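You operate a simulated robot arm through the tools that you are given. There is no shell and no other tool.

The job below is to be done with a simulated robot arm. You get a single attempt, and the scene is never put back.

Task
Shim the second press's die block by what its dial gauge shows.
Fine: gauge lever down, clamp knob loose, the shim of that size home in the slot, knob tight, lever up.
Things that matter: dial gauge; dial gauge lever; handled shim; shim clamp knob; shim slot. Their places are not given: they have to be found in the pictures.

Only the result counts: the job must be done as asked and must still hold three seconds after the hand-in. Knocking over, shifting, dropping, spilling or breaking anything else fails it.

Robot
A 7-joint arm with a two-finger parallel gripper, fixed in place. Base frame: the origin is at the foot of the arm, x ahead of it, y to its left, z up. Readings come in m, degrees, newtons and seconds.
With the tool pointing down near the work surface it reaches from about 0.22 to 0.68 m from the base axis. Its first joint turns from -166.0 to 166.0 degrees. Payload 1.57 kg.
Tool frame: the origin (TCP) lies between the finger pads and is the grasp point; the fingertips stand 0.03 m ahead of it; z points along the fingers, y is the line along which they close. Largest opening 0.08 m; finger width 0.017, thickness 0.012; the body of the gripper, 0.04 by 0.082 m, starts 0.08 m behind the TCP.
Orientation is told as [roll, pitch, yaw] about the base's x, y, z axes, in that order, counted from this pose: with the fingers straight down and closing along the base's y, the tool's x points along the base's -x, its y along +y and its z along -z.

Tools
- The arm moves only by the tool jog_arm. Its argument "plan" is a list of rows, each a list of 6 numbers: the shift along the tool's x, y, z in m, then the turn, a rotation vector about the tool's x, y, z in degrees. In form: [[x, y, z, rx, ry, rz], ...]. A call has 1 to 20 rows; each row is the pose to reach, as a shift and turn from the pose commanded when the call began, along the tool's axes at that moment. "jaw" is the gripper command, from -1 (shut) to 1 (fully open), values between in proportion, set as the call begins (left out, the last holds). Each row takes 0.2 s and may step no farther than 0.05 m and 8.6 degrees from the row before; otherwise, or with a gripper value out of range, the whole call is refused. Where a pose cannot be reached the arm comes as near as it can. A force on the tool above 80 N (or 10 N above the force at the start of the call, whichever is more), or a blocked arm, ends the call early, and 0.2 s more pass. Each finger travels about 0.072 m/s and halts on what it meets, pressing with about 42 N; the grip force reading is that of the motor and also rises with nothing between the fingers. The clock runs only during rows and for 0.2 s after the last one: add rows that repeat a pose to give the fingers time. The reply holds the time, the measured pose of the TCP, the force on the tool along the base axes, the opening and the grip force, in the units named above and with some noise, with the torque about the TCP (base axes, N m) and any sound that the robot's microphone picked up.
- Cameras (640 x 400 px; columns grow to the right, rows downward): "scene" is fixed at [0.0508, -0.6498, 1.6189]; the picture's right is [0.92, -0.38, 0.00], its down [-0.11, -0.27, -0.95] and it looks along [0.36, 0.88, -0.30] (base axes); focal length 370 px, centre (320, 200). "wrist" rides on the gripper at [0.072, -0.007, -0.122] in the tool frame; the picture's right is [0.09, 1.00, 0.00], its down [-0.84, 0.08, -0.54] and it looks along [-0.54, 0.05, 0.84] (tool axes); focal length 238 px, centre (320, 200).
- get_image(camera): a new picture of that camera. No time passes.
- lift_body(by): slides the trunk up (or, below 0, down) by that many m; the arm rides with it, the base frame stays. It gives what a move gives, with no picture.
- probe_pixels(camera, pixels): for up to 12 pixels [column, row] of the newest picture of that camera ("zoom" is the newest enlarged one), the place [x, y, z] in the base frame of the surface seen there, good to about 0.002 m. No time passes.
- close_up(camera, box): a new picture of the part [left, top, right, bottom] of that camera's present view, enlarged. No time passes.
- job_done(): hands the job in; it is judged then, once.

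Leave the gripper open and the arm clear of the work at the hand-in unless told otherwise.

The tools are called after "Call:" as name(argument=value, ...) on one line, values as JSON. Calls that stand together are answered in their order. jog_arm: Moves the arm, as the interface text tells. Its arguments: {"type":"object","properties":{"plan":{"type":"array","items":{"type":"array","items":{"type":"number"}}},"jaw":{"type":"number"}},"required":["plan"]} The other tools are called the same way: lift_body (by) slides the trunk up or down; get_image (camera) takes a picture; probe_pixels (camera, pixels) gives the place of the surface under pixels of a picture; close_up (camera, box) takes an enlarged picture of a part of a camera's view; job_done () hands the job in.

At the start:

```text
time_s: 0.0
position: [0.3667, 0.1757, 1.463]
tcp_rot: [0.1, 0.0, 0.1]
force: [0.5, 0.3, -0.5]
torque: [0.02, 0.02, 0.03]
gripper_width: 0.0801
finger_force: 0.1
trunk travel left (down, up): [-0.425, 0.055]
```

scene: 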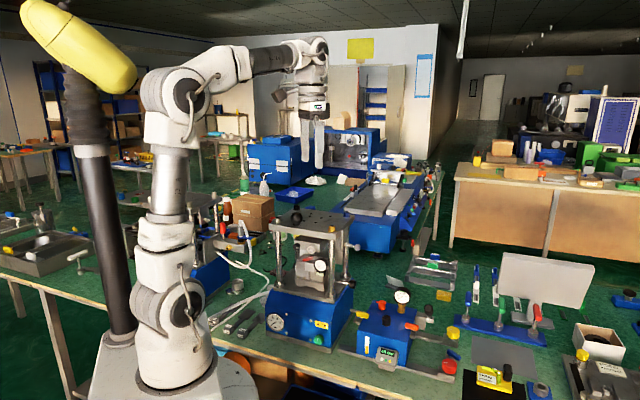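
wrist: 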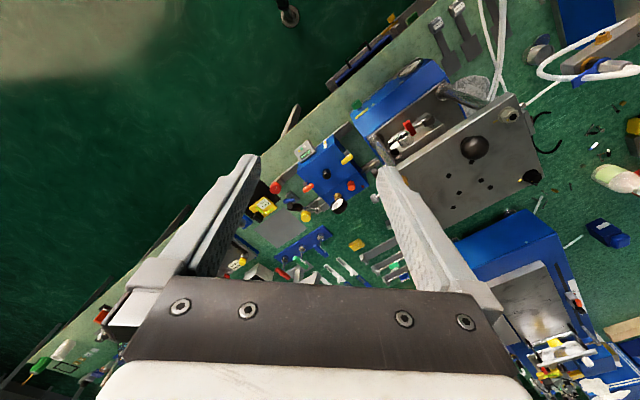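

I see a bench with several presses and fixtures. I'll enlarge several parts of the scene view to find the presses, gauges, levers, shims and knobs.

Call:
close_up(camera="scene", box=[240, 190, 480, 390])

Call:
close_up(camera="scene", box=[430, 230, 640, 400])

Call:
close_up(camera="wrist", box=[220, 40, 560, 300])

```text
2.00 times, centred on (360, 290) of scene
```

zoom: 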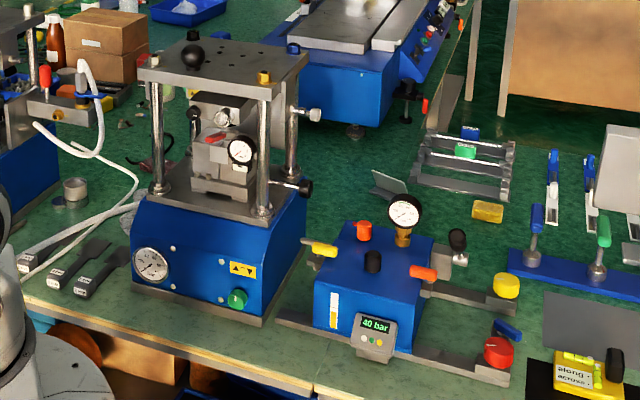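

```text
2.35 times, centred on (535, 315) of scene
```

zoom: 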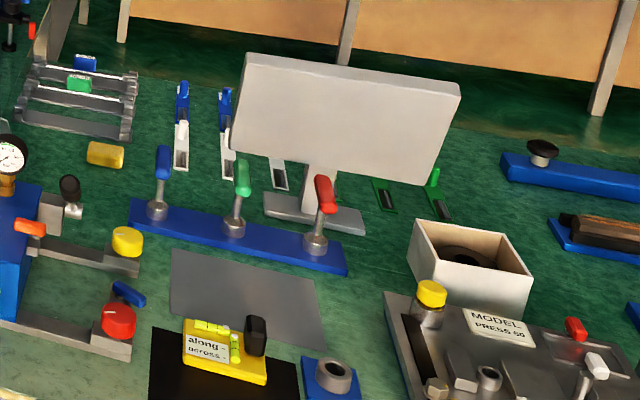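

```text
1.54 times, centred on (390, 170) of wrist
```

zoom: 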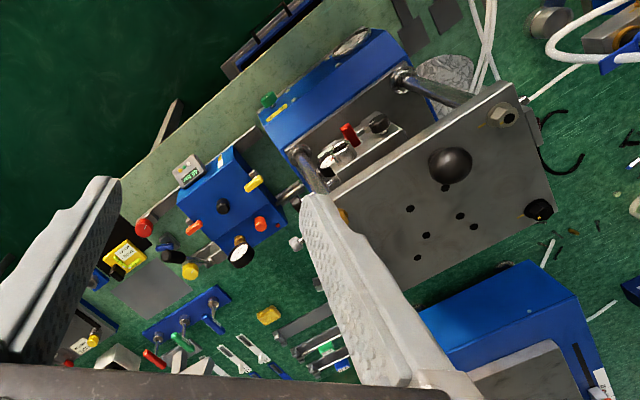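

The press at (310,270) has a die block with a dial gauge and a red lever. Handled shims with labels lie at about (240,325). Next I'll zoom in harder on the press, the shims and the left part of the bench.

Call:
close_up(camera="scene", box=[285, 220, 365, 310])

Call:
close_up(camera="scene", box=[210, 290, 290, 350])

Call:
close_up(camera="scene", box=[190, 170, 290, 310])

Call:
close_up(camera="scene", box=[0, 120, 240, 330])

```text
4.44 times, centred on (325, 265) of scene
```

zoom: 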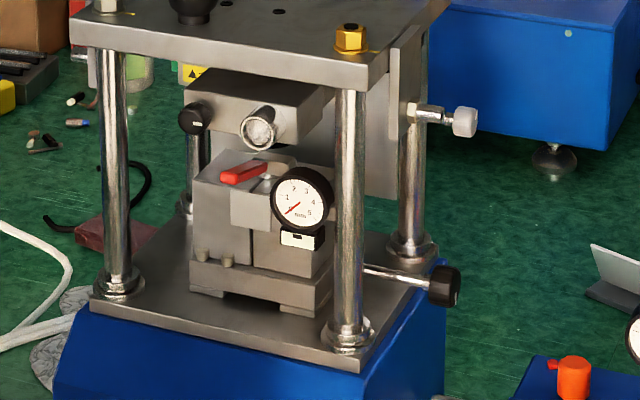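

```text
6.67 times, centred on (250, 320) of scene
```

zoom: 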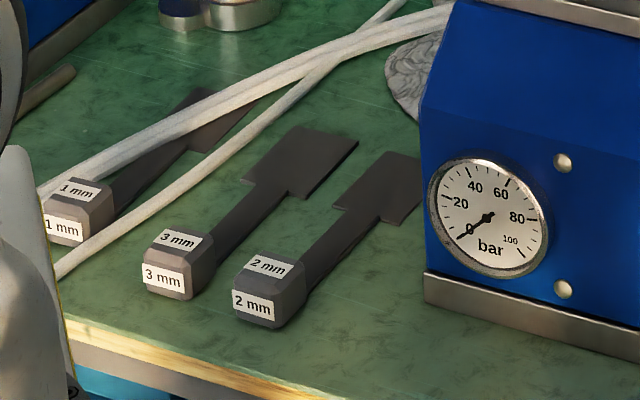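

```text
2.86 times, centred on (240, 240) of scene
```

zoom: 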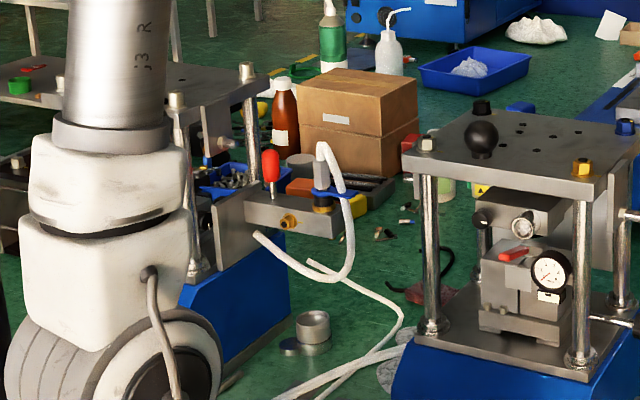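

```text
1.90 times, centred on (120, 225) of scene
```

zoom: 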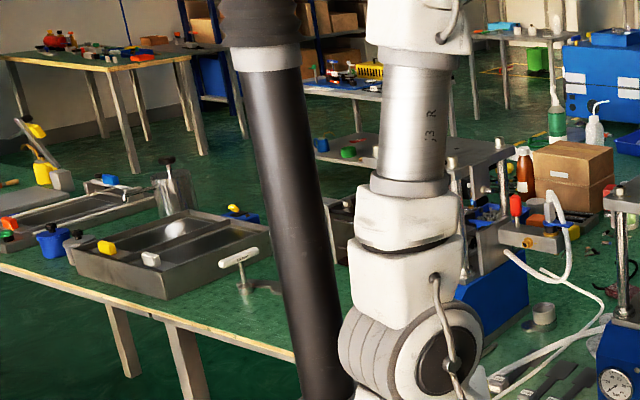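

The right-hand press, the one at scene (310,270), has the dial gauge, and its needle is at about 0 with the red lever apparently up. Three shims (1, 2 and 3 mm) lie left of it. I'll probe the places of the press parts from a fresh enlarged picture.

Call:
close_up(camera="scene", box=[300, 235, 350, 300])

```text
6.15 times, centred on (325, 268) of scene
```

zoom: 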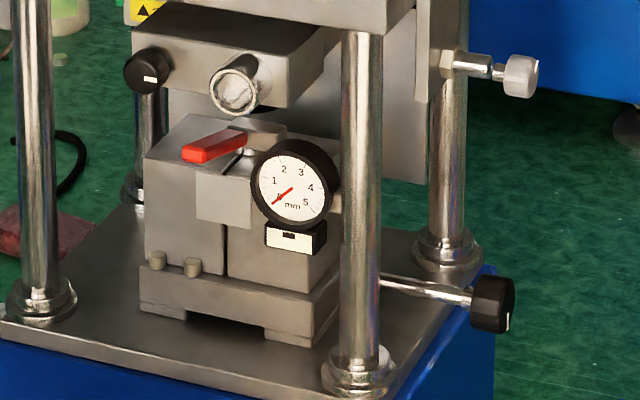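

The dial reads 0–5 mm with the needle at 0. I'll probe the lever (215,145), dial (290,190), black knob (150,75), cylinder (235,90), black side knob (492,303), white knob (520,75), slot opening (225,322), block base (180,290), black-white square under dial (290,238) and posts.

Call:
probe_pixels(camera="zoom", pixels=[[190, 155], [240, 138], [290, 190], [150, 75], [235, 90], [492, 303], [520, 75], [225, 322], [165, 295], [310, 325], [293, 238], [360, 250]])

Call:
probe_pixels(camera="scene", pixels=[[275, 227], [345, 228], [267, 245], [302, 218], [290, 214], [300, 300], [310, 345], [240, 320], [225, 330], [262, 322], [345, 290], [383, 317]])

```text
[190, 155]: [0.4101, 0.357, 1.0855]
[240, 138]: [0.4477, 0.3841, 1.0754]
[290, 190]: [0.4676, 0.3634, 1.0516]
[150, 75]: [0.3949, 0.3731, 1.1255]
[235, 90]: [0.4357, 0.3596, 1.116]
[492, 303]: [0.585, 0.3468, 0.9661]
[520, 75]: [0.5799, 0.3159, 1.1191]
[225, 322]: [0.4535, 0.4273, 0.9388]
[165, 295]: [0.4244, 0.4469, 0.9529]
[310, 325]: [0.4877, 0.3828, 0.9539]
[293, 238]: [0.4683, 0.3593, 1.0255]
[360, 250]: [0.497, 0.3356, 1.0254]
```

```text
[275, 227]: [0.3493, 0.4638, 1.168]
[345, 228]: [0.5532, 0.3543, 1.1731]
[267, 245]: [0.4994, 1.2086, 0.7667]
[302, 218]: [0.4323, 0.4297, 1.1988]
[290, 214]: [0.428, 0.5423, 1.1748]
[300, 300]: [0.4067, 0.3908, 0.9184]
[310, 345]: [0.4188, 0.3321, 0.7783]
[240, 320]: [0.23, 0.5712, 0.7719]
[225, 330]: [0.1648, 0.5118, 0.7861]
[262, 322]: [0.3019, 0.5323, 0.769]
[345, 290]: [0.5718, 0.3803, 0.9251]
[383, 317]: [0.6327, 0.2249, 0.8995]
```

The press faces the robot along about (0.74, 0.67). The side knob is on its right at (0.585,0.347,0.966), the red lever is at about (0.43,0.37,1.08) and the table is at z≈0.77. I'll draw the hand back and yaw it about 42° so the wrist camera looks at the press front.

Call:
jog_arm(plan=[[0.03, 0, 0, 0, 0, -8.4], [0.06, 0, 0, 0, 0, -16.8], [0.09, 0, 0, 0, 0, -25.2], [0.12, 0, 0, 0, 0, -33.6], [0.15, 0, 0, 0, 0, -42], [0.15, 0, 0, 0, 0, -42]], jaw=1)

```text
time_s: 1.4
position: [0.2186, 0.1744, 1.4654]
tcp_rot: [0.0, 0.0, 42.2]
force: [0.7, 0.6, -0.4]
torque: [0.0, -0.01, 0.03]
gripper_width: 0.0798
finger_force: 0.0
trunk travel left (down, up): [-0.425, 0.055]
```

The move went as commanded. I'll take a wrist picture to see the press from the front and above.

Call:
get_image(camera="wrist")

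Call:
get_image(camera="scene")

```text
taken
```

wrist: 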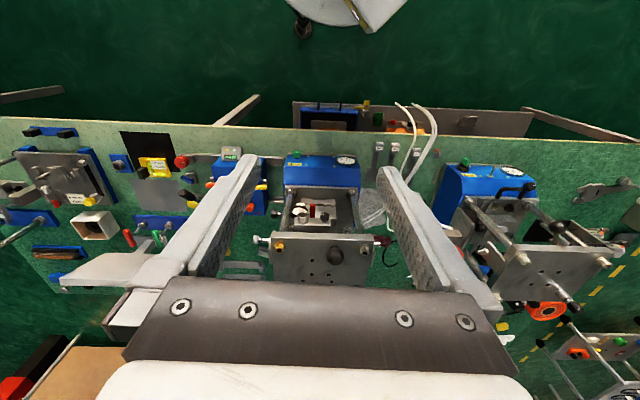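

```text
taken
```

scene: 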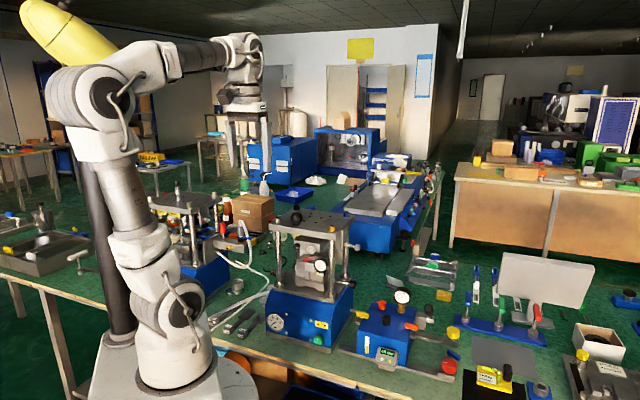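

Now both presses are visible, upside down: one at wrist (320,220) and another at (510,220). I'll enlarge both, and the scene view of the left press, which the arm uncovers more now.

Call:
close_up(camera="wrist", box=[250, 140, 400, 290])

Call:
close_up(camera="wrist", box=[400, 150, 640, 330])

Call:
close_up(camera="scene", box=[140, 170, 260, 300])

```text
2.67 times, centred on (325, 215) of wrist
```

zoom: 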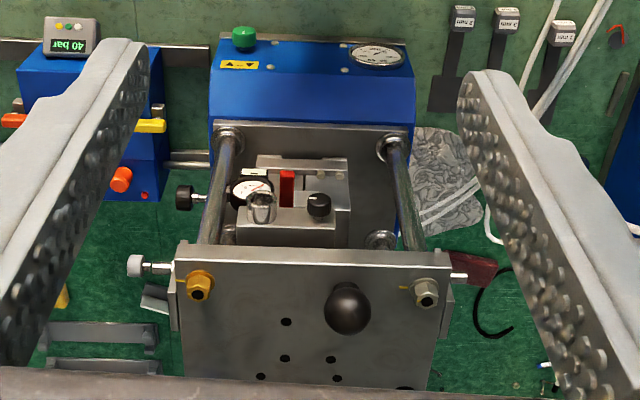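

```text
2.22 times, centred on (520, 240) of wrist
```

zoom: 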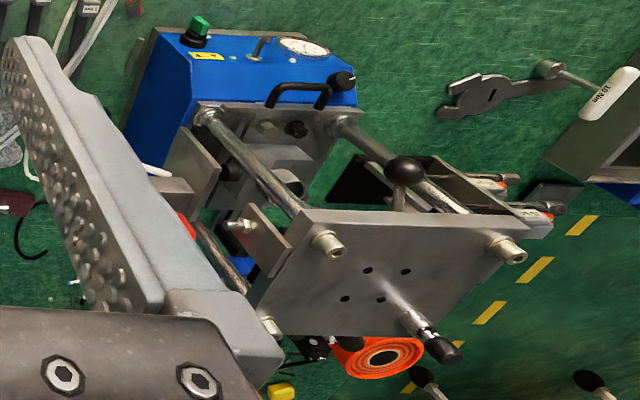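

```text
3.08 times, centred on (200, 235) of scene
```

zoom: 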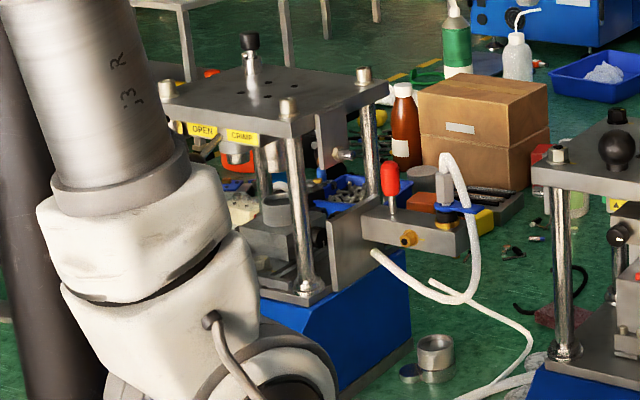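

The left press has no dial gauge (it has OPEN/CRIMP plates and a side fixture), so the centre press with the gauge is the second one. Next I'll pitch the tool 40° upward so the camera looks more horizontally.

Call:
jog_arm(plan=[[0, 0, 0, 0, -8, 0], [0, 0, 0, 0, -16, 0], [0, 0, 0, 0, -24, 0], [0, 0, 0, 0, -32, 0], [0, 0, 0, 0, -40, 0], [0, 0, 0, 0, -40, 0]])

Call:
lift_body(by=-0.3)

Call:
get_image(camera="wrist")

Call:
get_image(camera="scene")

```text
time_s: 2.8
position: [0.2174, 0.1743, 1.4626]
tcp_rot: [0.0, -40.2, 41.9]
force: [0.5, -0.3, 0.0]
torque: [0.0, -0.02, 0.01]
gripper_width: 0.0798
finger_force: 0.0
trunk travel left (down, up): [-0.425, 0.055]
```

```text
time_s: 5.8
position: [0.2171, 0.1731, 1.1634]
tcp_rot: [-0.1, -40.0, 42.0]
force: [-0.3, -0.3, -0.1]
torque: [-0.02, -0.02, 0.03]
gripper_width: 0.08
finger_force: 0.1
trunk travel left (down, up): [-0.125, 0.355]
```

```text
taken
```

wrist: 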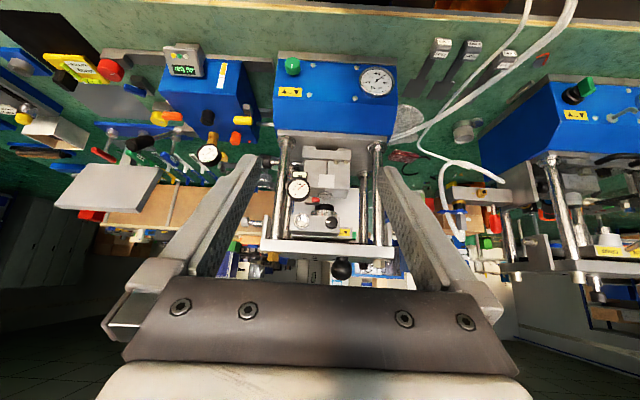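

```text
taken
```

scene: 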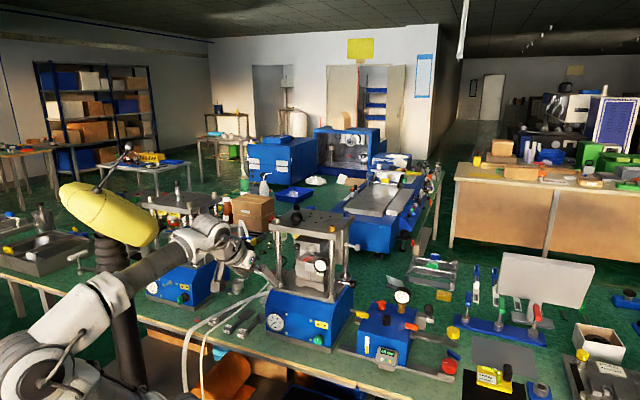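

Now the wrist camera sees the press front. I'll enlarge the die block region around (325,190) and the shims around (460,60).

Call:
close_up(camera="wrist", box=[265, 130, 385, 250])

Call:
close_up(camera="wrist", box=[390, 20, 550, 120])

Call:
close_up(camera="scene", box=[260, 200, 370, 310])

```text
3.33 times, centred on (325, 190) of wrist
```

zoom: 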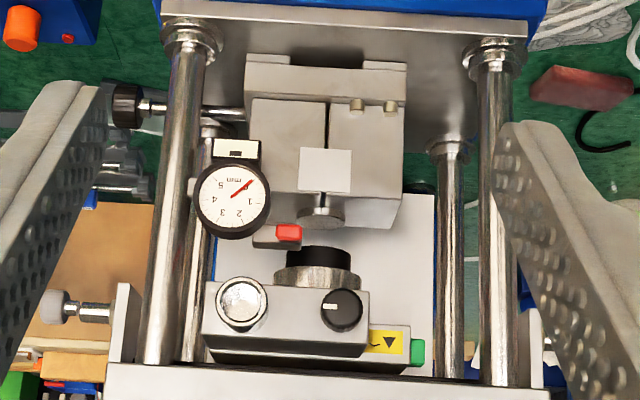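

```text
4.00 times, centred on (470, 70) of wrist
```

zoom: 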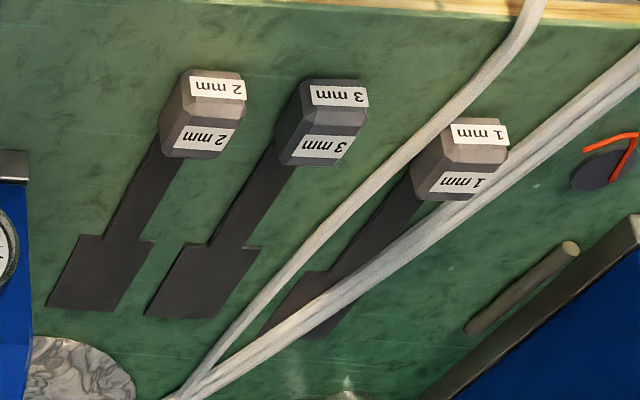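

```text
3.64 times, centred on (315, 255) of scene
```

zoom: 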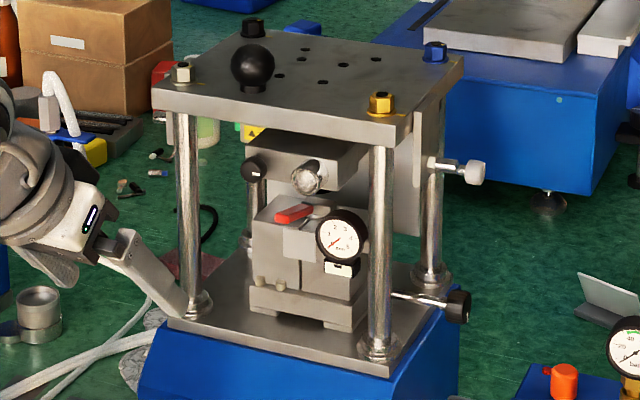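

I'll enlarge the die block further to find the slot, lever and clamp knob.

Call:
close_up(camera="wrist", box=[300, 138, 350, 210])

Call:
probe_pixels(camera="wrist", pixels=[[325, 151], [325, 155], [312, 162], [340, 162], [300, 190], [314, 202], [300, 223], [328, 223], [265, 162], [338, 165], [325, 180], [325, 195]])

```text
5.56 times, centred on (325, 174) of wrist
```

zoom: 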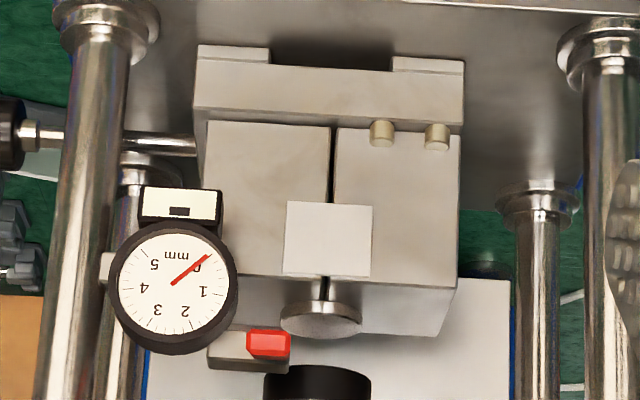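

```text
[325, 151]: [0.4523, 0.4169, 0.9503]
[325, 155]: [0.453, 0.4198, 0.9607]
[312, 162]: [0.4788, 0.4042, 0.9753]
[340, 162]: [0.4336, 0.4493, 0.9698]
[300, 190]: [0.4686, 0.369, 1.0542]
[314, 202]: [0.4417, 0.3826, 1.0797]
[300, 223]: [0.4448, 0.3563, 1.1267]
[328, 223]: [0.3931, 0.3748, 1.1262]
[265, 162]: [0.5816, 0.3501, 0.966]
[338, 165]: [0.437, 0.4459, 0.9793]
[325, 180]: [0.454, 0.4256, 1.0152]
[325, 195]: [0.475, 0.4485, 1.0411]
```

In this upside-down view I see the block base with a recess between two feet (330,50), two halves split by a thin line (331,150), a plate (328,240), a disc (320,320), the red lever (268,343) and the side rod (160,145). I'll probe these in the enlarged picture.

Call:
probe_pixels(camera="zoom", pixels=[[275, 50], [388, 55], [330, 62], [330, 50], [320, 325], [268, 345], [315, 385], [160, 142], [381, 133], [437, 136], [331, 160], [300, 345]])

Call:
probe_pixels(camera="zoom", pixels=[[180, 210], [328, 205], [328, 272], [320, 290], [225, 355], [330, 90], [250, 110], [400, 110], [230, 55], [430, 65], [330, 35], [10, 150]])

```text
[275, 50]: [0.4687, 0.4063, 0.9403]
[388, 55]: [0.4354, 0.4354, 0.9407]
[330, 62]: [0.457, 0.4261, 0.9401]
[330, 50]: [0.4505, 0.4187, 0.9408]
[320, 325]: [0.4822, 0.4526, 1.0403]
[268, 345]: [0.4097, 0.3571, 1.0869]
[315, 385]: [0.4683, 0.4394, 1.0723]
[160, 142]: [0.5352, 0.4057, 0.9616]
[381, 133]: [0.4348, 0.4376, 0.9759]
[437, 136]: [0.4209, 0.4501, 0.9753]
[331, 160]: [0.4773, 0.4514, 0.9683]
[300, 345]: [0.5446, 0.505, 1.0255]
```

```text
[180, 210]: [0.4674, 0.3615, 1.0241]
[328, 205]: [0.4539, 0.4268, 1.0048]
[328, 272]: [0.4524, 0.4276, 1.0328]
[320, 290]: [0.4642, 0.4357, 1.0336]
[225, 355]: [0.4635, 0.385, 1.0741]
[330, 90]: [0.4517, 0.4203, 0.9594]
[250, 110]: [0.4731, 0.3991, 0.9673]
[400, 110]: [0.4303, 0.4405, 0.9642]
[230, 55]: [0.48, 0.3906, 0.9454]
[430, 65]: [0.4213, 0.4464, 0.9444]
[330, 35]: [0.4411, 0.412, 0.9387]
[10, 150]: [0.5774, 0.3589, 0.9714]
```

The base plate is at z≈0.940. The block base front is at u≈0.616 (with u=(x+y)/√2), and there is a 44 mm wide recess under it. I'll lower the trunk by 0.1 m and bring the camera lower and closer for a level look at the slot.

Call:
lift_body(by=-0.1)

Call:
jog_arm(plan=[[-0.0117, 0, 0.0304, -0.5, -4.25, -0.6], [-0.0234, 0, 0.0608, -1, -8.5, -1.2], [-0.0351, 0, 0.0912, -1.45, -12.75, -1.7], [-0.0468, 0, 0.1216, -1.93, -17, -2.3], [-0.0468, 0, 0.1216, -1.93, -17, -2.3]])

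Call:
get_image(camera="wrist")

```text
time_s: 7.1
position: [0.2172, 0.1739, 1.0621]
tcp_rot: [0.0, -40.1, 42.1]
force: [0.0, -1.1, 0.6]
torque: [0.02, 0.0, -0.02]
gripper_width: 0.0799
finger_force: 0.1
trunk travel left (down, up): [-0.025, 0.455]
```

```text
time_s: 8.3
position: [0.3023, 0.2507, 0.9999]
tcp_rot: [-0.8, -57.0, 45.8]
force: [0.1, -0.6, -0.4]
torque: [0.0, -0.01, 0.01]
gripper_width: 0.0798
finger_force: 0.0
trunk travel left (down, up): [-0.025, 0.455]
```

```text
taken
```

wrist: 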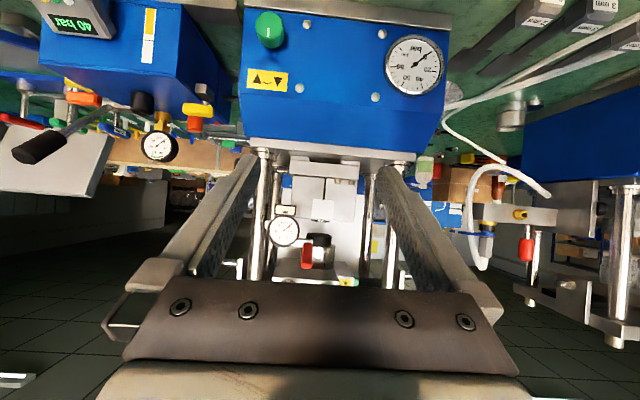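

The camera is now level with the block. I'll enlarge around (325,205).

Call:
close_up(camera="wrist", box=[260, 140, 400, 280])

Call:
close_up(camera="wrist", box=[295, 148, 365, 192])

Call:
close_up(camera="wrist", box=[265, 195, 365, 280])

```text
2.86 times, centred on (330, 210) of wrist
```

zoom: 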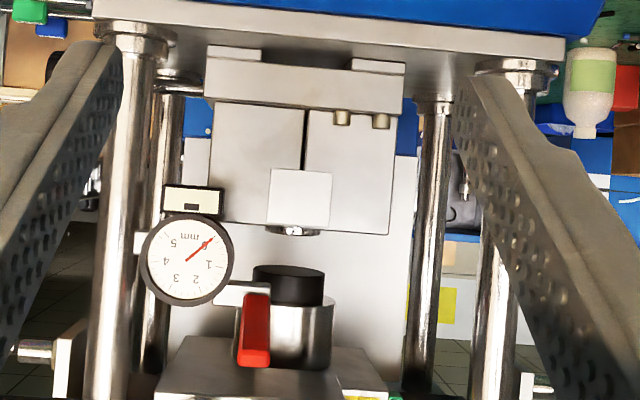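

```text
9.09 times, centred on (330, 170) of wrist
```

zoom: 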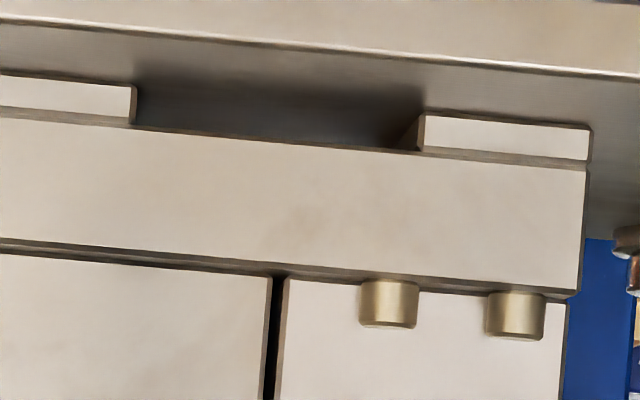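

```text
4.71 times, centred on (315, 238) of wrist
```

zoom: 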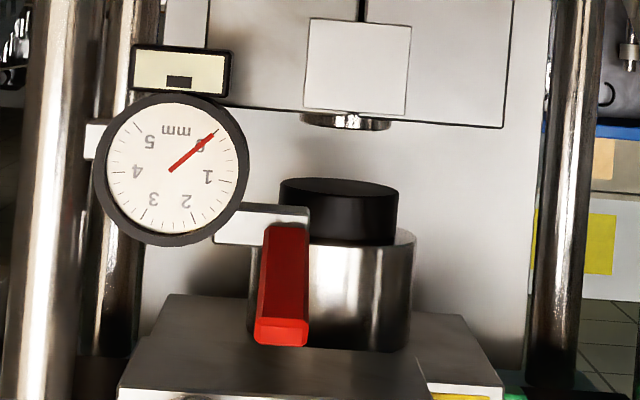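

The lever (red, zoom (285,285)) slants upward toward the front. It hangs from a bracket beside the dial, which reads 0 with the lever up. I'll probe lever, bracket and gauge points here.

Call:
probe_pixels(camera="zoom", pixels=[[282, 332], [265, 330], [305, 335], [285, 240], [270, 235], [305, 240], [285, 285], [235, 230], [290, 215], [170, 170], [180, 70], [180, 82]])

Call:
close_up(camera="scene", box=[306, 244, 336, 270])

```text
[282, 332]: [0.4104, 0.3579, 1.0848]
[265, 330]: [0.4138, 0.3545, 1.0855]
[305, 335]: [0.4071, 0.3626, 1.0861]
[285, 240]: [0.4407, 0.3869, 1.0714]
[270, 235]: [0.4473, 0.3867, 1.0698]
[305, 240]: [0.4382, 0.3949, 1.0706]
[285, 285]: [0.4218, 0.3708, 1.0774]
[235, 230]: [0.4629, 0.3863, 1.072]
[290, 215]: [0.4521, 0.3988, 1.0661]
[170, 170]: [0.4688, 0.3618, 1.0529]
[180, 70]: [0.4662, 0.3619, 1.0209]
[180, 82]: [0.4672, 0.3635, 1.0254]
```

```text
15.38 times, centred on (321, 257) of scene
```

zoom: 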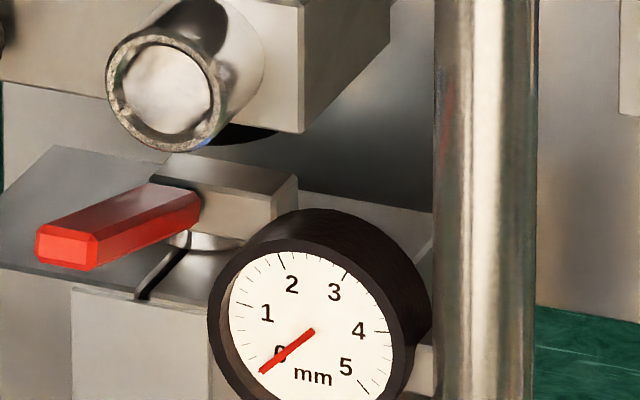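

The lever's front tip is at u≈0.543, v≈-0.037, z≈1.086, with the hinge near u≈0.59. I'll close the fingers and move to a point in front of and above the lever tip, then check before going over it.

Call:
jog_arm(plan=[[-0.0437, -0.0025, -0.0085, 0, 0, 0], [-0.0873, -0.005, -0.017, 0, 0, 0], [-0.131, -0.0074, -0.0254, 0, 0, 0], [-0.131, -0.0074, -0.0254, 0, 0, 0], [-0.131, -0.0074, -0.0254, 0, 0, 0]], jaw=-1)

Call:
get_image(camera="scene")

Call:
close_up(camera="wrist", box=[240, 130, 400, 290])

```text
time_s: 9.5
position: [0.3427, 0.2811, 1.1236]
tcp_rot: [-0.8, -57.1, 45.6]
force: [0.9, -0.2, 0.4]
torque: [-0.04, 0.01, -0.01]
gripper_width: 0.0001
finger_force: 21.3
trunk travel left (down, up): [-0.025, 0.455]
```

```text
taken
```

scene: 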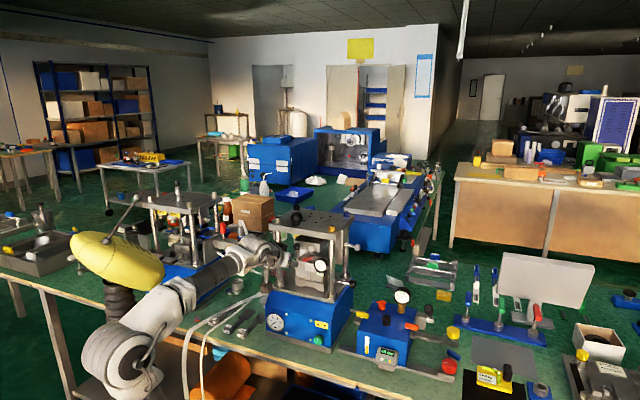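

```text
2.50 times, centred on (320, 210) of wrist
```

zoom: 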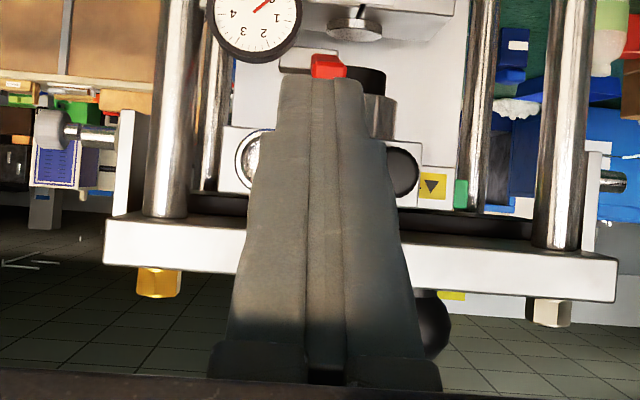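

The closed fingers line up with the lever between the ram's cylinder and its black knob. Next I'll move 85 mm forward so the fingertips sit just above the lever tip.

Call:
jog_arm(plan=[[-0.0155, 0, 0.0239, 0, 0, 0], [-0.031, 0, 0.0477, 0, 0, 0], [-0.0465, 0, 0.0716, 0, 0, 0], [-0.0465, 0, 0.0716, 0, 0, 0]])

Call:
close_up(camera="scene", box=[290, 235, 345, 275])

Call:
close_up(camera="wrist", box=[260, 100, 380, 220])

```text
time_s: 10.4
position: [0.3949, 0.3337, 1.124]
tcp_rot: [-0.9, -56.1, 45.6]
force: [-39.3, -38.2, 6.0]
torque: [0.1, 0.55, -0.11]
gripper_width: 0.0001
finger_force: 21.2
trunk travel left (down, up): [-0.025, 0.455]
stopped in row 4: the force on the tool passed its limit at 91 N (the readings are from after the stop); the commanded pose is now the measured one
```

```text
10.00 times, centred on (318, 255) of scene
```

zoom: 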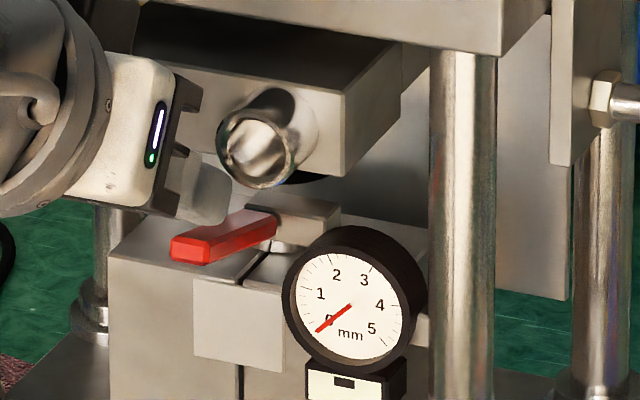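

```text
3.33 times, centred on (320, 160) of wrist
```

zoom: 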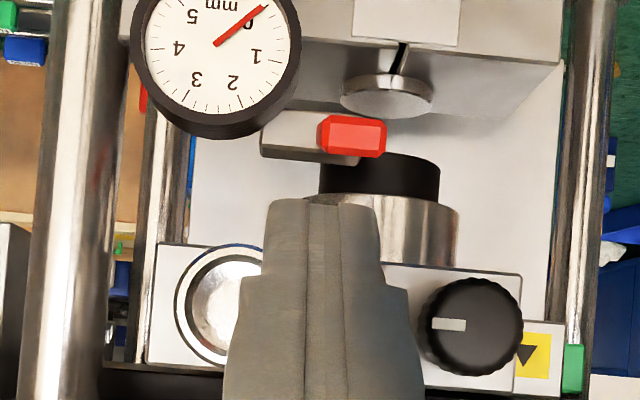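

The fingertips met the ram's cylinder rim, stopped at 55–91 N, so that way in is too tight. I'll back straight out 60 mm and probe the rim and lever again.

Call:
jog_arm(plan=[[0.0112, 0, -0.0166, 0, 0, 0], [0.0223, 0, -0.0332, 0, 0, 0], [0.0335, 0, -0.0498, 0, 0, 0], [0.0335, 0, -0.0498, 0, 0, 0]])

Call:
close_up(camera="scene", box=[300, 235, 345, 275])

```text
time_s: 11.4
position: [0.3567, 0.2956, 1.1188]
tcp_rot: [-0.7, -55.9, 45.6]
force: [-1.0, 0.7, -0.8]
torque: [-0.01, -0.01, -0.01]
gripper_width: 0.0003
finger_force: 21.2
trunk travel left (down, up): [-0.025, 0.455]
```

```text
10.00 times, centred on (322, 255) of scene
```

zoom: 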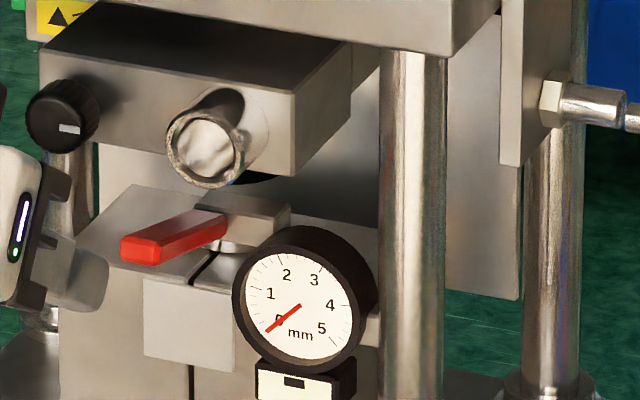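

I'll probe the cylinder rim (168,145), (205,185), (240,160), the lever tip's upper and lower edges, its far end, the ram block's front face and its lower edge.

Call:
probe_pixels(camera="zoom", pixels=[[170, 145], [205, 184], [238, 160], [205, 150], [123, 250], [155, 258], [140, 236], [190, 218], [135, 258], [280, 150], [120, 120], [64, 125]])

Call:
probe_pixels(camera="zoom", pixels=[[215, 211], [250, 200], [270, 222], [225, 245], [215, 270], [300, 300], [295, 382], [180, 300], [360, 280], [170, 210], [300, 240], [200, 235]])

```text
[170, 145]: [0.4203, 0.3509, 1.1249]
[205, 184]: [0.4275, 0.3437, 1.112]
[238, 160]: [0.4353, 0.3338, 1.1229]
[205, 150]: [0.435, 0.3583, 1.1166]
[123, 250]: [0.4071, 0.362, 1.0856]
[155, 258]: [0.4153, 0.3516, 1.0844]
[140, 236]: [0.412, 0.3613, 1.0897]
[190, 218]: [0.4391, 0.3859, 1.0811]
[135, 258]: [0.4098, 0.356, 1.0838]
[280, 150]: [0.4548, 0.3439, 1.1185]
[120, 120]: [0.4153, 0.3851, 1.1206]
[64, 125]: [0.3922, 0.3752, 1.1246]
```

```text
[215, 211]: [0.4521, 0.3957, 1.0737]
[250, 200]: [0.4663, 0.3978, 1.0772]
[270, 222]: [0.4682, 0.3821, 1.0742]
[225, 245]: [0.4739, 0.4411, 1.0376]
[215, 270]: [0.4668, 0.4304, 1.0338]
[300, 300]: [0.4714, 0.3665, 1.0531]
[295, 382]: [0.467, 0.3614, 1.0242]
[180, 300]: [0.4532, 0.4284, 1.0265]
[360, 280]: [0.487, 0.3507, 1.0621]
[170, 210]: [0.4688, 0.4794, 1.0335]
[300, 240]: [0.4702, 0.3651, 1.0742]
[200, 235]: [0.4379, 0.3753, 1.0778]
```

The rim sits at u=0.545, v=-0.061, bottom z≈1.111. The lever spans v -0.045 to -0.032, with its tip top at z≈1.090. I'll straddle the lever tip from the front instead: open the jaws to 30 mm, pitch to -75° and stop short of the tip.

Call:
jog_arm(plan=[[0, 0.0017, 0.011, 0.17, -6.4, 0.11], [-0.0008, 0.0033, 0.022, 0.34, -12.8, 0.22], [-0.0016, 0.0049, 0.033, 0.5, -19, 0.34], [-0.0016, 0.0049, 0.033, 0.5, -19, 0.34]], jaw=-0.25)

Call:
get_image(camera="wrist")

Call:
close_up(camera="scene", box=[290, 235, 345, 275])

```text
time_s: 12.4
position: [0.3735, 0.3197, 1.1025]
tcp_rot: [-1.2, -75.0, 45.6]
force: [0.3, 0.5, 0.2]
torque: [0.01, 0.01, -0.01]
gripper_width: 0.0301
finger_force: 0.0
trunk travel left (down, up): [-0.025, 0.455]
```

```text
taken
```

wrist: 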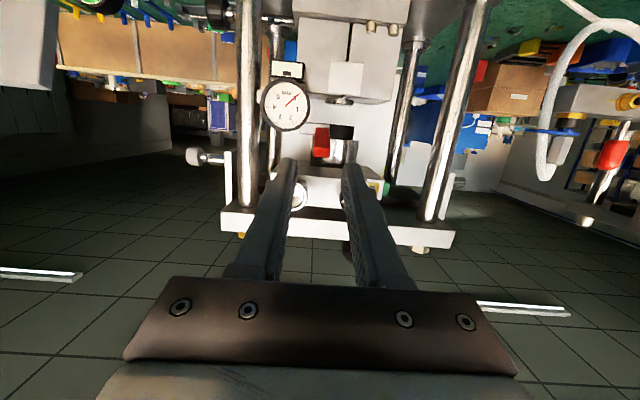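

```text
10.00 times, centred on (318, 255) of scene
```

zoom: 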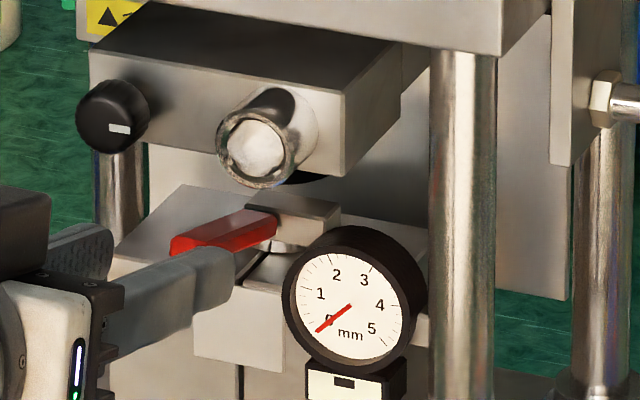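

The fingers straddle the lever's line (TCP u=0.490, v=-0.038). I'll go 38 mm forward along the tool axis.

Call:
jog_arm(plan=[[0, 0, 0.013, 0, 0, 0], [0, 0, 0.026, 0, 0, 0], [0, 0, 0.038, 0, 0, 0], [0, 0, 0.038, 0, 0, 0]])

Call:
close_up(camera="wrist", box=[250, 80, 410, 200])

Call:
close_up(camera="scene", box=[290, 235, 345, 275])

```text
time_s: 13.4
position: [0.3998, 0.3451, 1.0936]
tcp_rot: [-1.2, -74.9, 45.7]
force: [-0.4, 0.5, 0.4]
torque: [0.0, 0.04, 0.01]
gripper_width: 0.0301
finger_force: 0.2
trunk travel left (down, up): [-0.025, 0.455]
```

```text
3.33 times, centred on (330, 140) of wrist
```

zoom: 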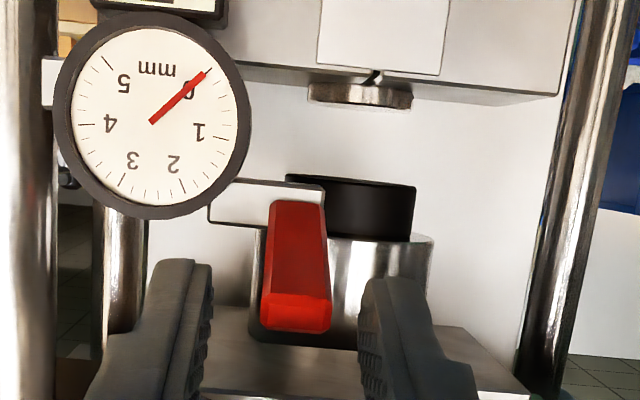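

```text
10.00 times, centred on (318, 255) of scene
```

zoom: 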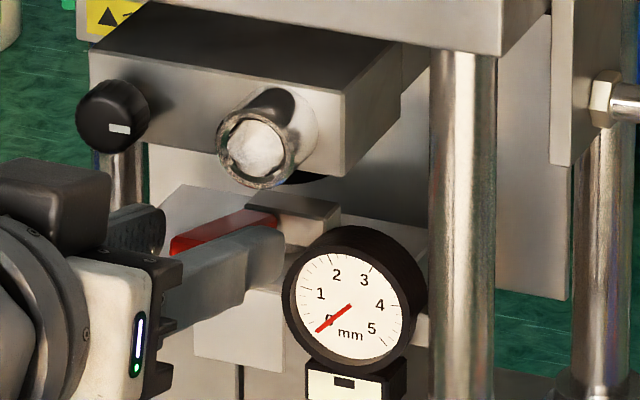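

The lever tip lies between the fingers. I'll close on it.

Call:
jog_arm(plan=[[0, 0, 0, 0, 0, 0], [0, 0, 0, 0, 0, 0], [0, 0, 0, 0, 0, 0]], jaw=-1)

Call:
close_up(camera="wrist", box=[250, 80, 410, 200])

```text
time_s: 14.2
position: [0.3997, 0.3458, 1.0927]
tcp_rot: [-1.5, -74.9, 45.9]
force: [-3.9, 6.8, 1.0]
torque: [0.15, 0.05, 0.41]
gripper_width: 0.014
finger_force: 30.1
trunk travel left (down, up): [-0.025, 0.455]
```

```text
3.33 times, centred on (330, 140) of wrist
```

zoom: 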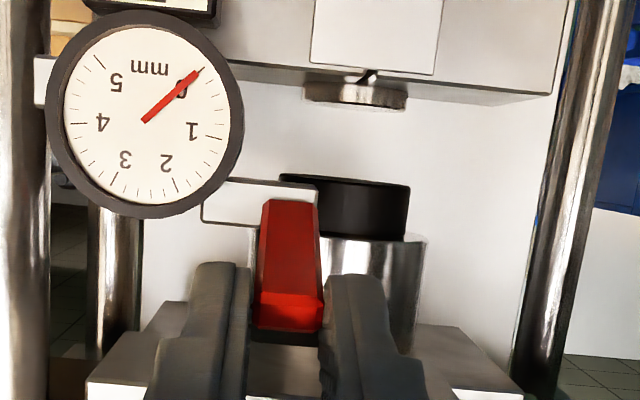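

I have the lever, which is 14 mm wide. Next I'll swing it down along an arc about its hinge by 15° and watch the force and dial.

Call:
jog_arm(plan=[[0.0035, 0.0005, 0.0003, 0, -2.5, 0], [0.0069, 0.001, 0.0005, 0, -5, 0], [0.0103, 0.001, 0.0009, 0, -7.5, 0], [0.0137, 0.001, 0.0014, 0, -10, 0], [0.0171, 0.001, 0.0021, 0, -12.5, 0], [0.0205, 0.001, 0.0028, 0, -15, 0]])

Call:
close_up(camera="wrist", box=[250, 60, 410, 200])

Call:
close_up(camera="scene", box=[290, 235, 345, 285])

```text
time_s: 15.6
position: [0.3955, 0.3429, 1.073]
tcp_rot: [-114.2, -89.6, 158.5]
force: [-18.8, -6.7, 4.5]
torque: [0.13, -0.16, 0.44]
gripper_width: 0.0135
finger_force: 30.5
trunk travel left (down, up): [-0.025, 0.455]
```

```text
2.86 times, centred on (330, 130) of wrist
```

zoom: 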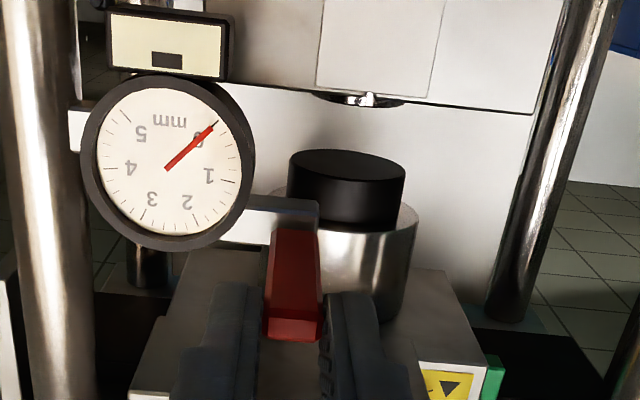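

```text
8.00 times, centred on (318, 260) of scene
```

zoom: 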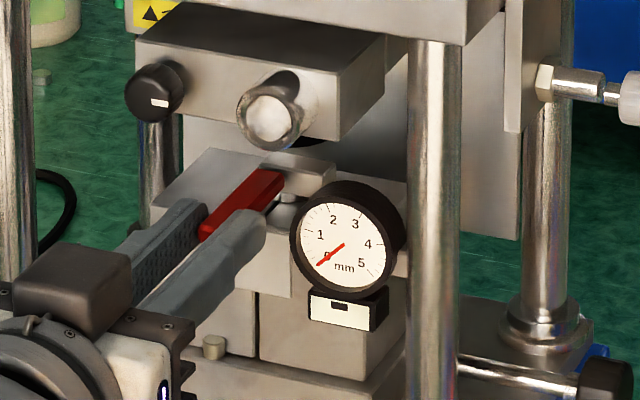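

The lever is now about level and still swings easily; the dial still reads 0. I'll push it about 14 mm further down at constant tool attitude, easing the back and side force.

Call:
jog_arm(plan=[[0.004, 0.001, -0.0015, 0, 0, 0], [0.008, 0.001, -0.0015, 0, 0, 0], [0.012, 0.001, -0.001, 0, 0, 0], [0.014, 0.001, -0.001, 0, 0, 0]])

Call:
close_up(camera="scene", box=[290, 235, 345, 285])

Call:
close_up(camera="wrist", box=[250, 60, 410, 200])

```text
time_s: 16.6
position: [0.3968, 0.3435, 1.0601]
tcp_rot: [-113.5, -89.7, 157.7]
force: [-2.3, 1.2, 13.7]
torque: [0.8, -0.66, 0.37]
gripper_width: 0.0138
finger_force: 30.1
trunk travel left (down, up): [-0.025, 0.455]
```

```text
8.00 times, centred on (318, 260) of scene
```

zoom: 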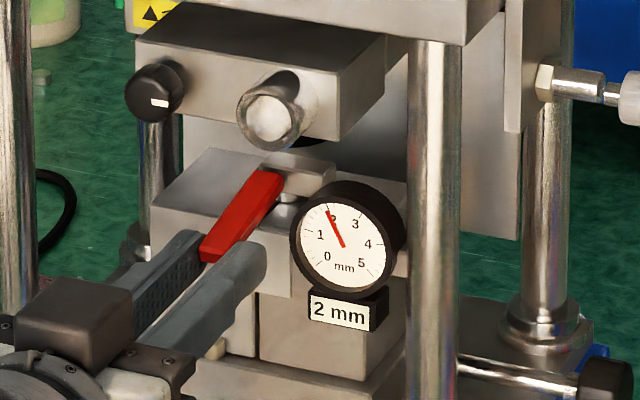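

```text
2.86 times, centred on (330, 130) of wrist
```

zoom: 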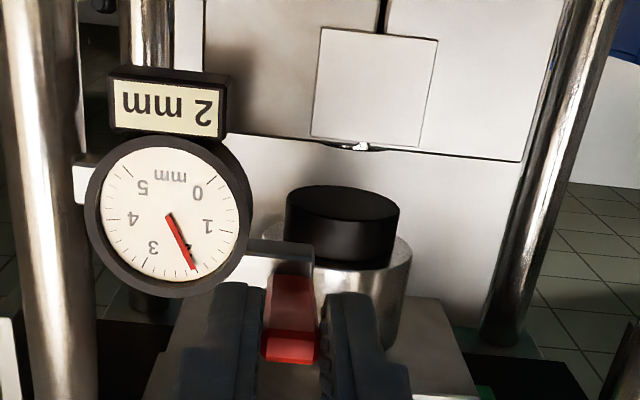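

The display now says "2 mm" and the needle is near 2. I'll zoom in to read it exactly and check whether the lever is fully down.

Call:
close_up(camera="scene", box=[318, 255, 344, 280])

Call:
close_up(camera="scene", box=[308, 250, 334, 275])

```text
16.00 times, centred on (331, 268) of scene
```

zoom: 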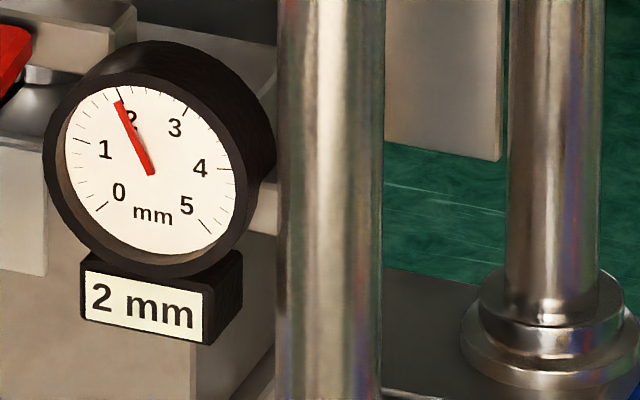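

```text
16.00 times, centred on (321, 262) of scene
```

zoom: 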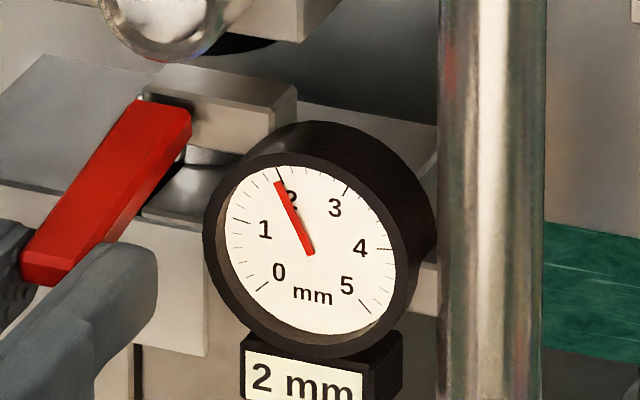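

The needle is right on the 2 tick, so the 2 mm shim is the one. I'll push the lever a few millimetres more to find its end stop, then check that the reading holds.

Call:
jog_arm(plan=[[0.003, 0, 0.0005, 0, 0, 0], [0.006, 0, 0.001, 0, 0, 0], [0.006, 0, 0.001, 0, 0, 0]])

Call:
close_up(camera="scene", box=[300, 245, 345, 285])

```text
time_s: 17.4
position: [0.3961, 0.3435, 1.0522]
tcp_rot: [-99.7, -89.7, 144.0]
force: [0.1, -1.9, 12.1]
torque: [0.71, -0.68, 0.27]
gripper_width: 0.0134
finger_force: 29.9
trunk travel left (down, up): [-0.025, 0.455]
```

```text
10.00 times, centred on (322, 265) of scene
```

zoom: 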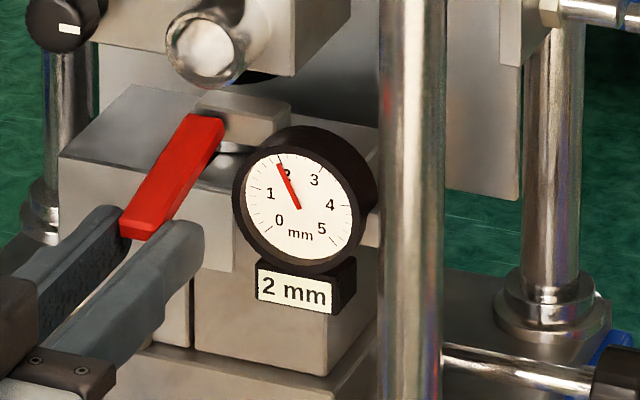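

The lever still yields; force stays near 12 N. I'll push another 8 mm.

Call:
jog_arm(plan=[[0.003, 0, 0.0008, 0, 0, 0], [0.006, 0, 0.0016, 0, 0, 0], [0.009, 0, 0.0025, 0, 0, 0], [0.009, 0, 0.0025, 0, 0, 0]])

Call:
close_up(camera="scene", box=[300, 245, 345, 285])

```text
time_s: 18.4
position: [0.398, 0.346, 1.0461]
tcp_rot: [-128.8, -89.6, 173.3]
force: [-2.1, -5.6, 18.7]
torque: [0.31, -0.29, 0.14]
gripper_width: 0.0134
finger_force: 30.0
trunk travel left (down, up): [-0.025, 0.455]
```

```text
10.00 times, centred on (322, 265) of scene
```

zoom: 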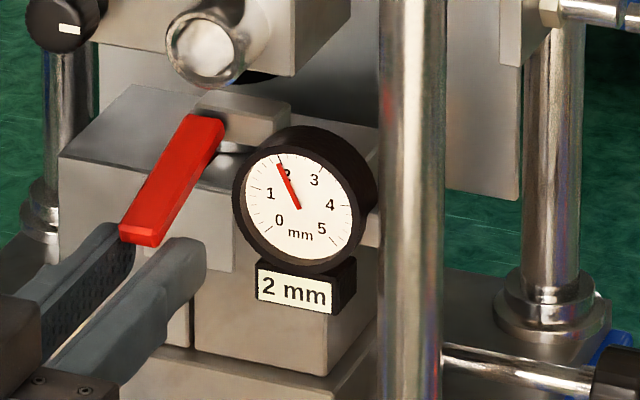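

The lever is now at its stop and the fingers are slipping on it. I'll open the fingers and check that the lever stays down.

Call:
jog_arm(plan=[[0, 0, 0, 0, 0, 0], [0, 0, 0, 0, 0, 0], [0, 0, 0, 0, 0, 0]], jaw=-0.25)

Call:
close_up(camera="scene", box=[300, 245, 345, 285])

Call:
get_image(camera="wrist")

```text
time_s: 19.2
position: [0.3987, 0.346, 1.0423]
tcp_rot: [-70.3, -89.6, 114.8]
force: [0.5, -0.2, 0.4]
torque: [0.03, 0.0, -0.03]
gripper_width: 0.0298
finger_force: 0.0
trunk travel left (down, up): [-0.025, 0.455]
```

```text
10.00 times, centred on (322, 265) of scene
```

zoom: 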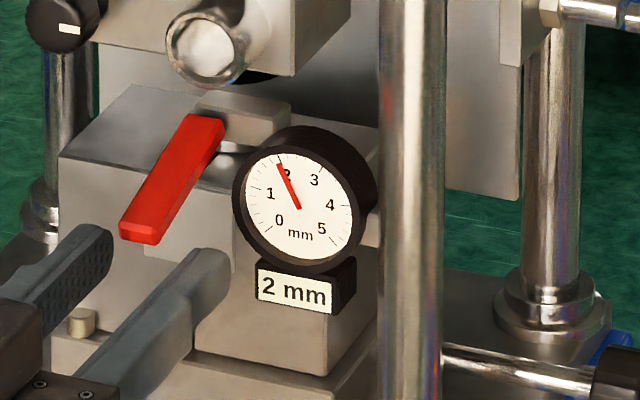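

```text
taken
```

wrist: 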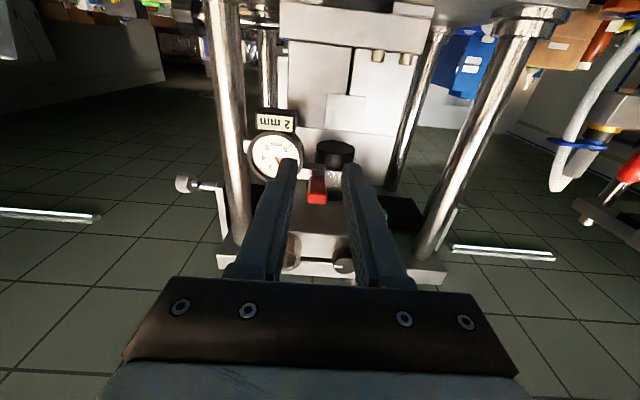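

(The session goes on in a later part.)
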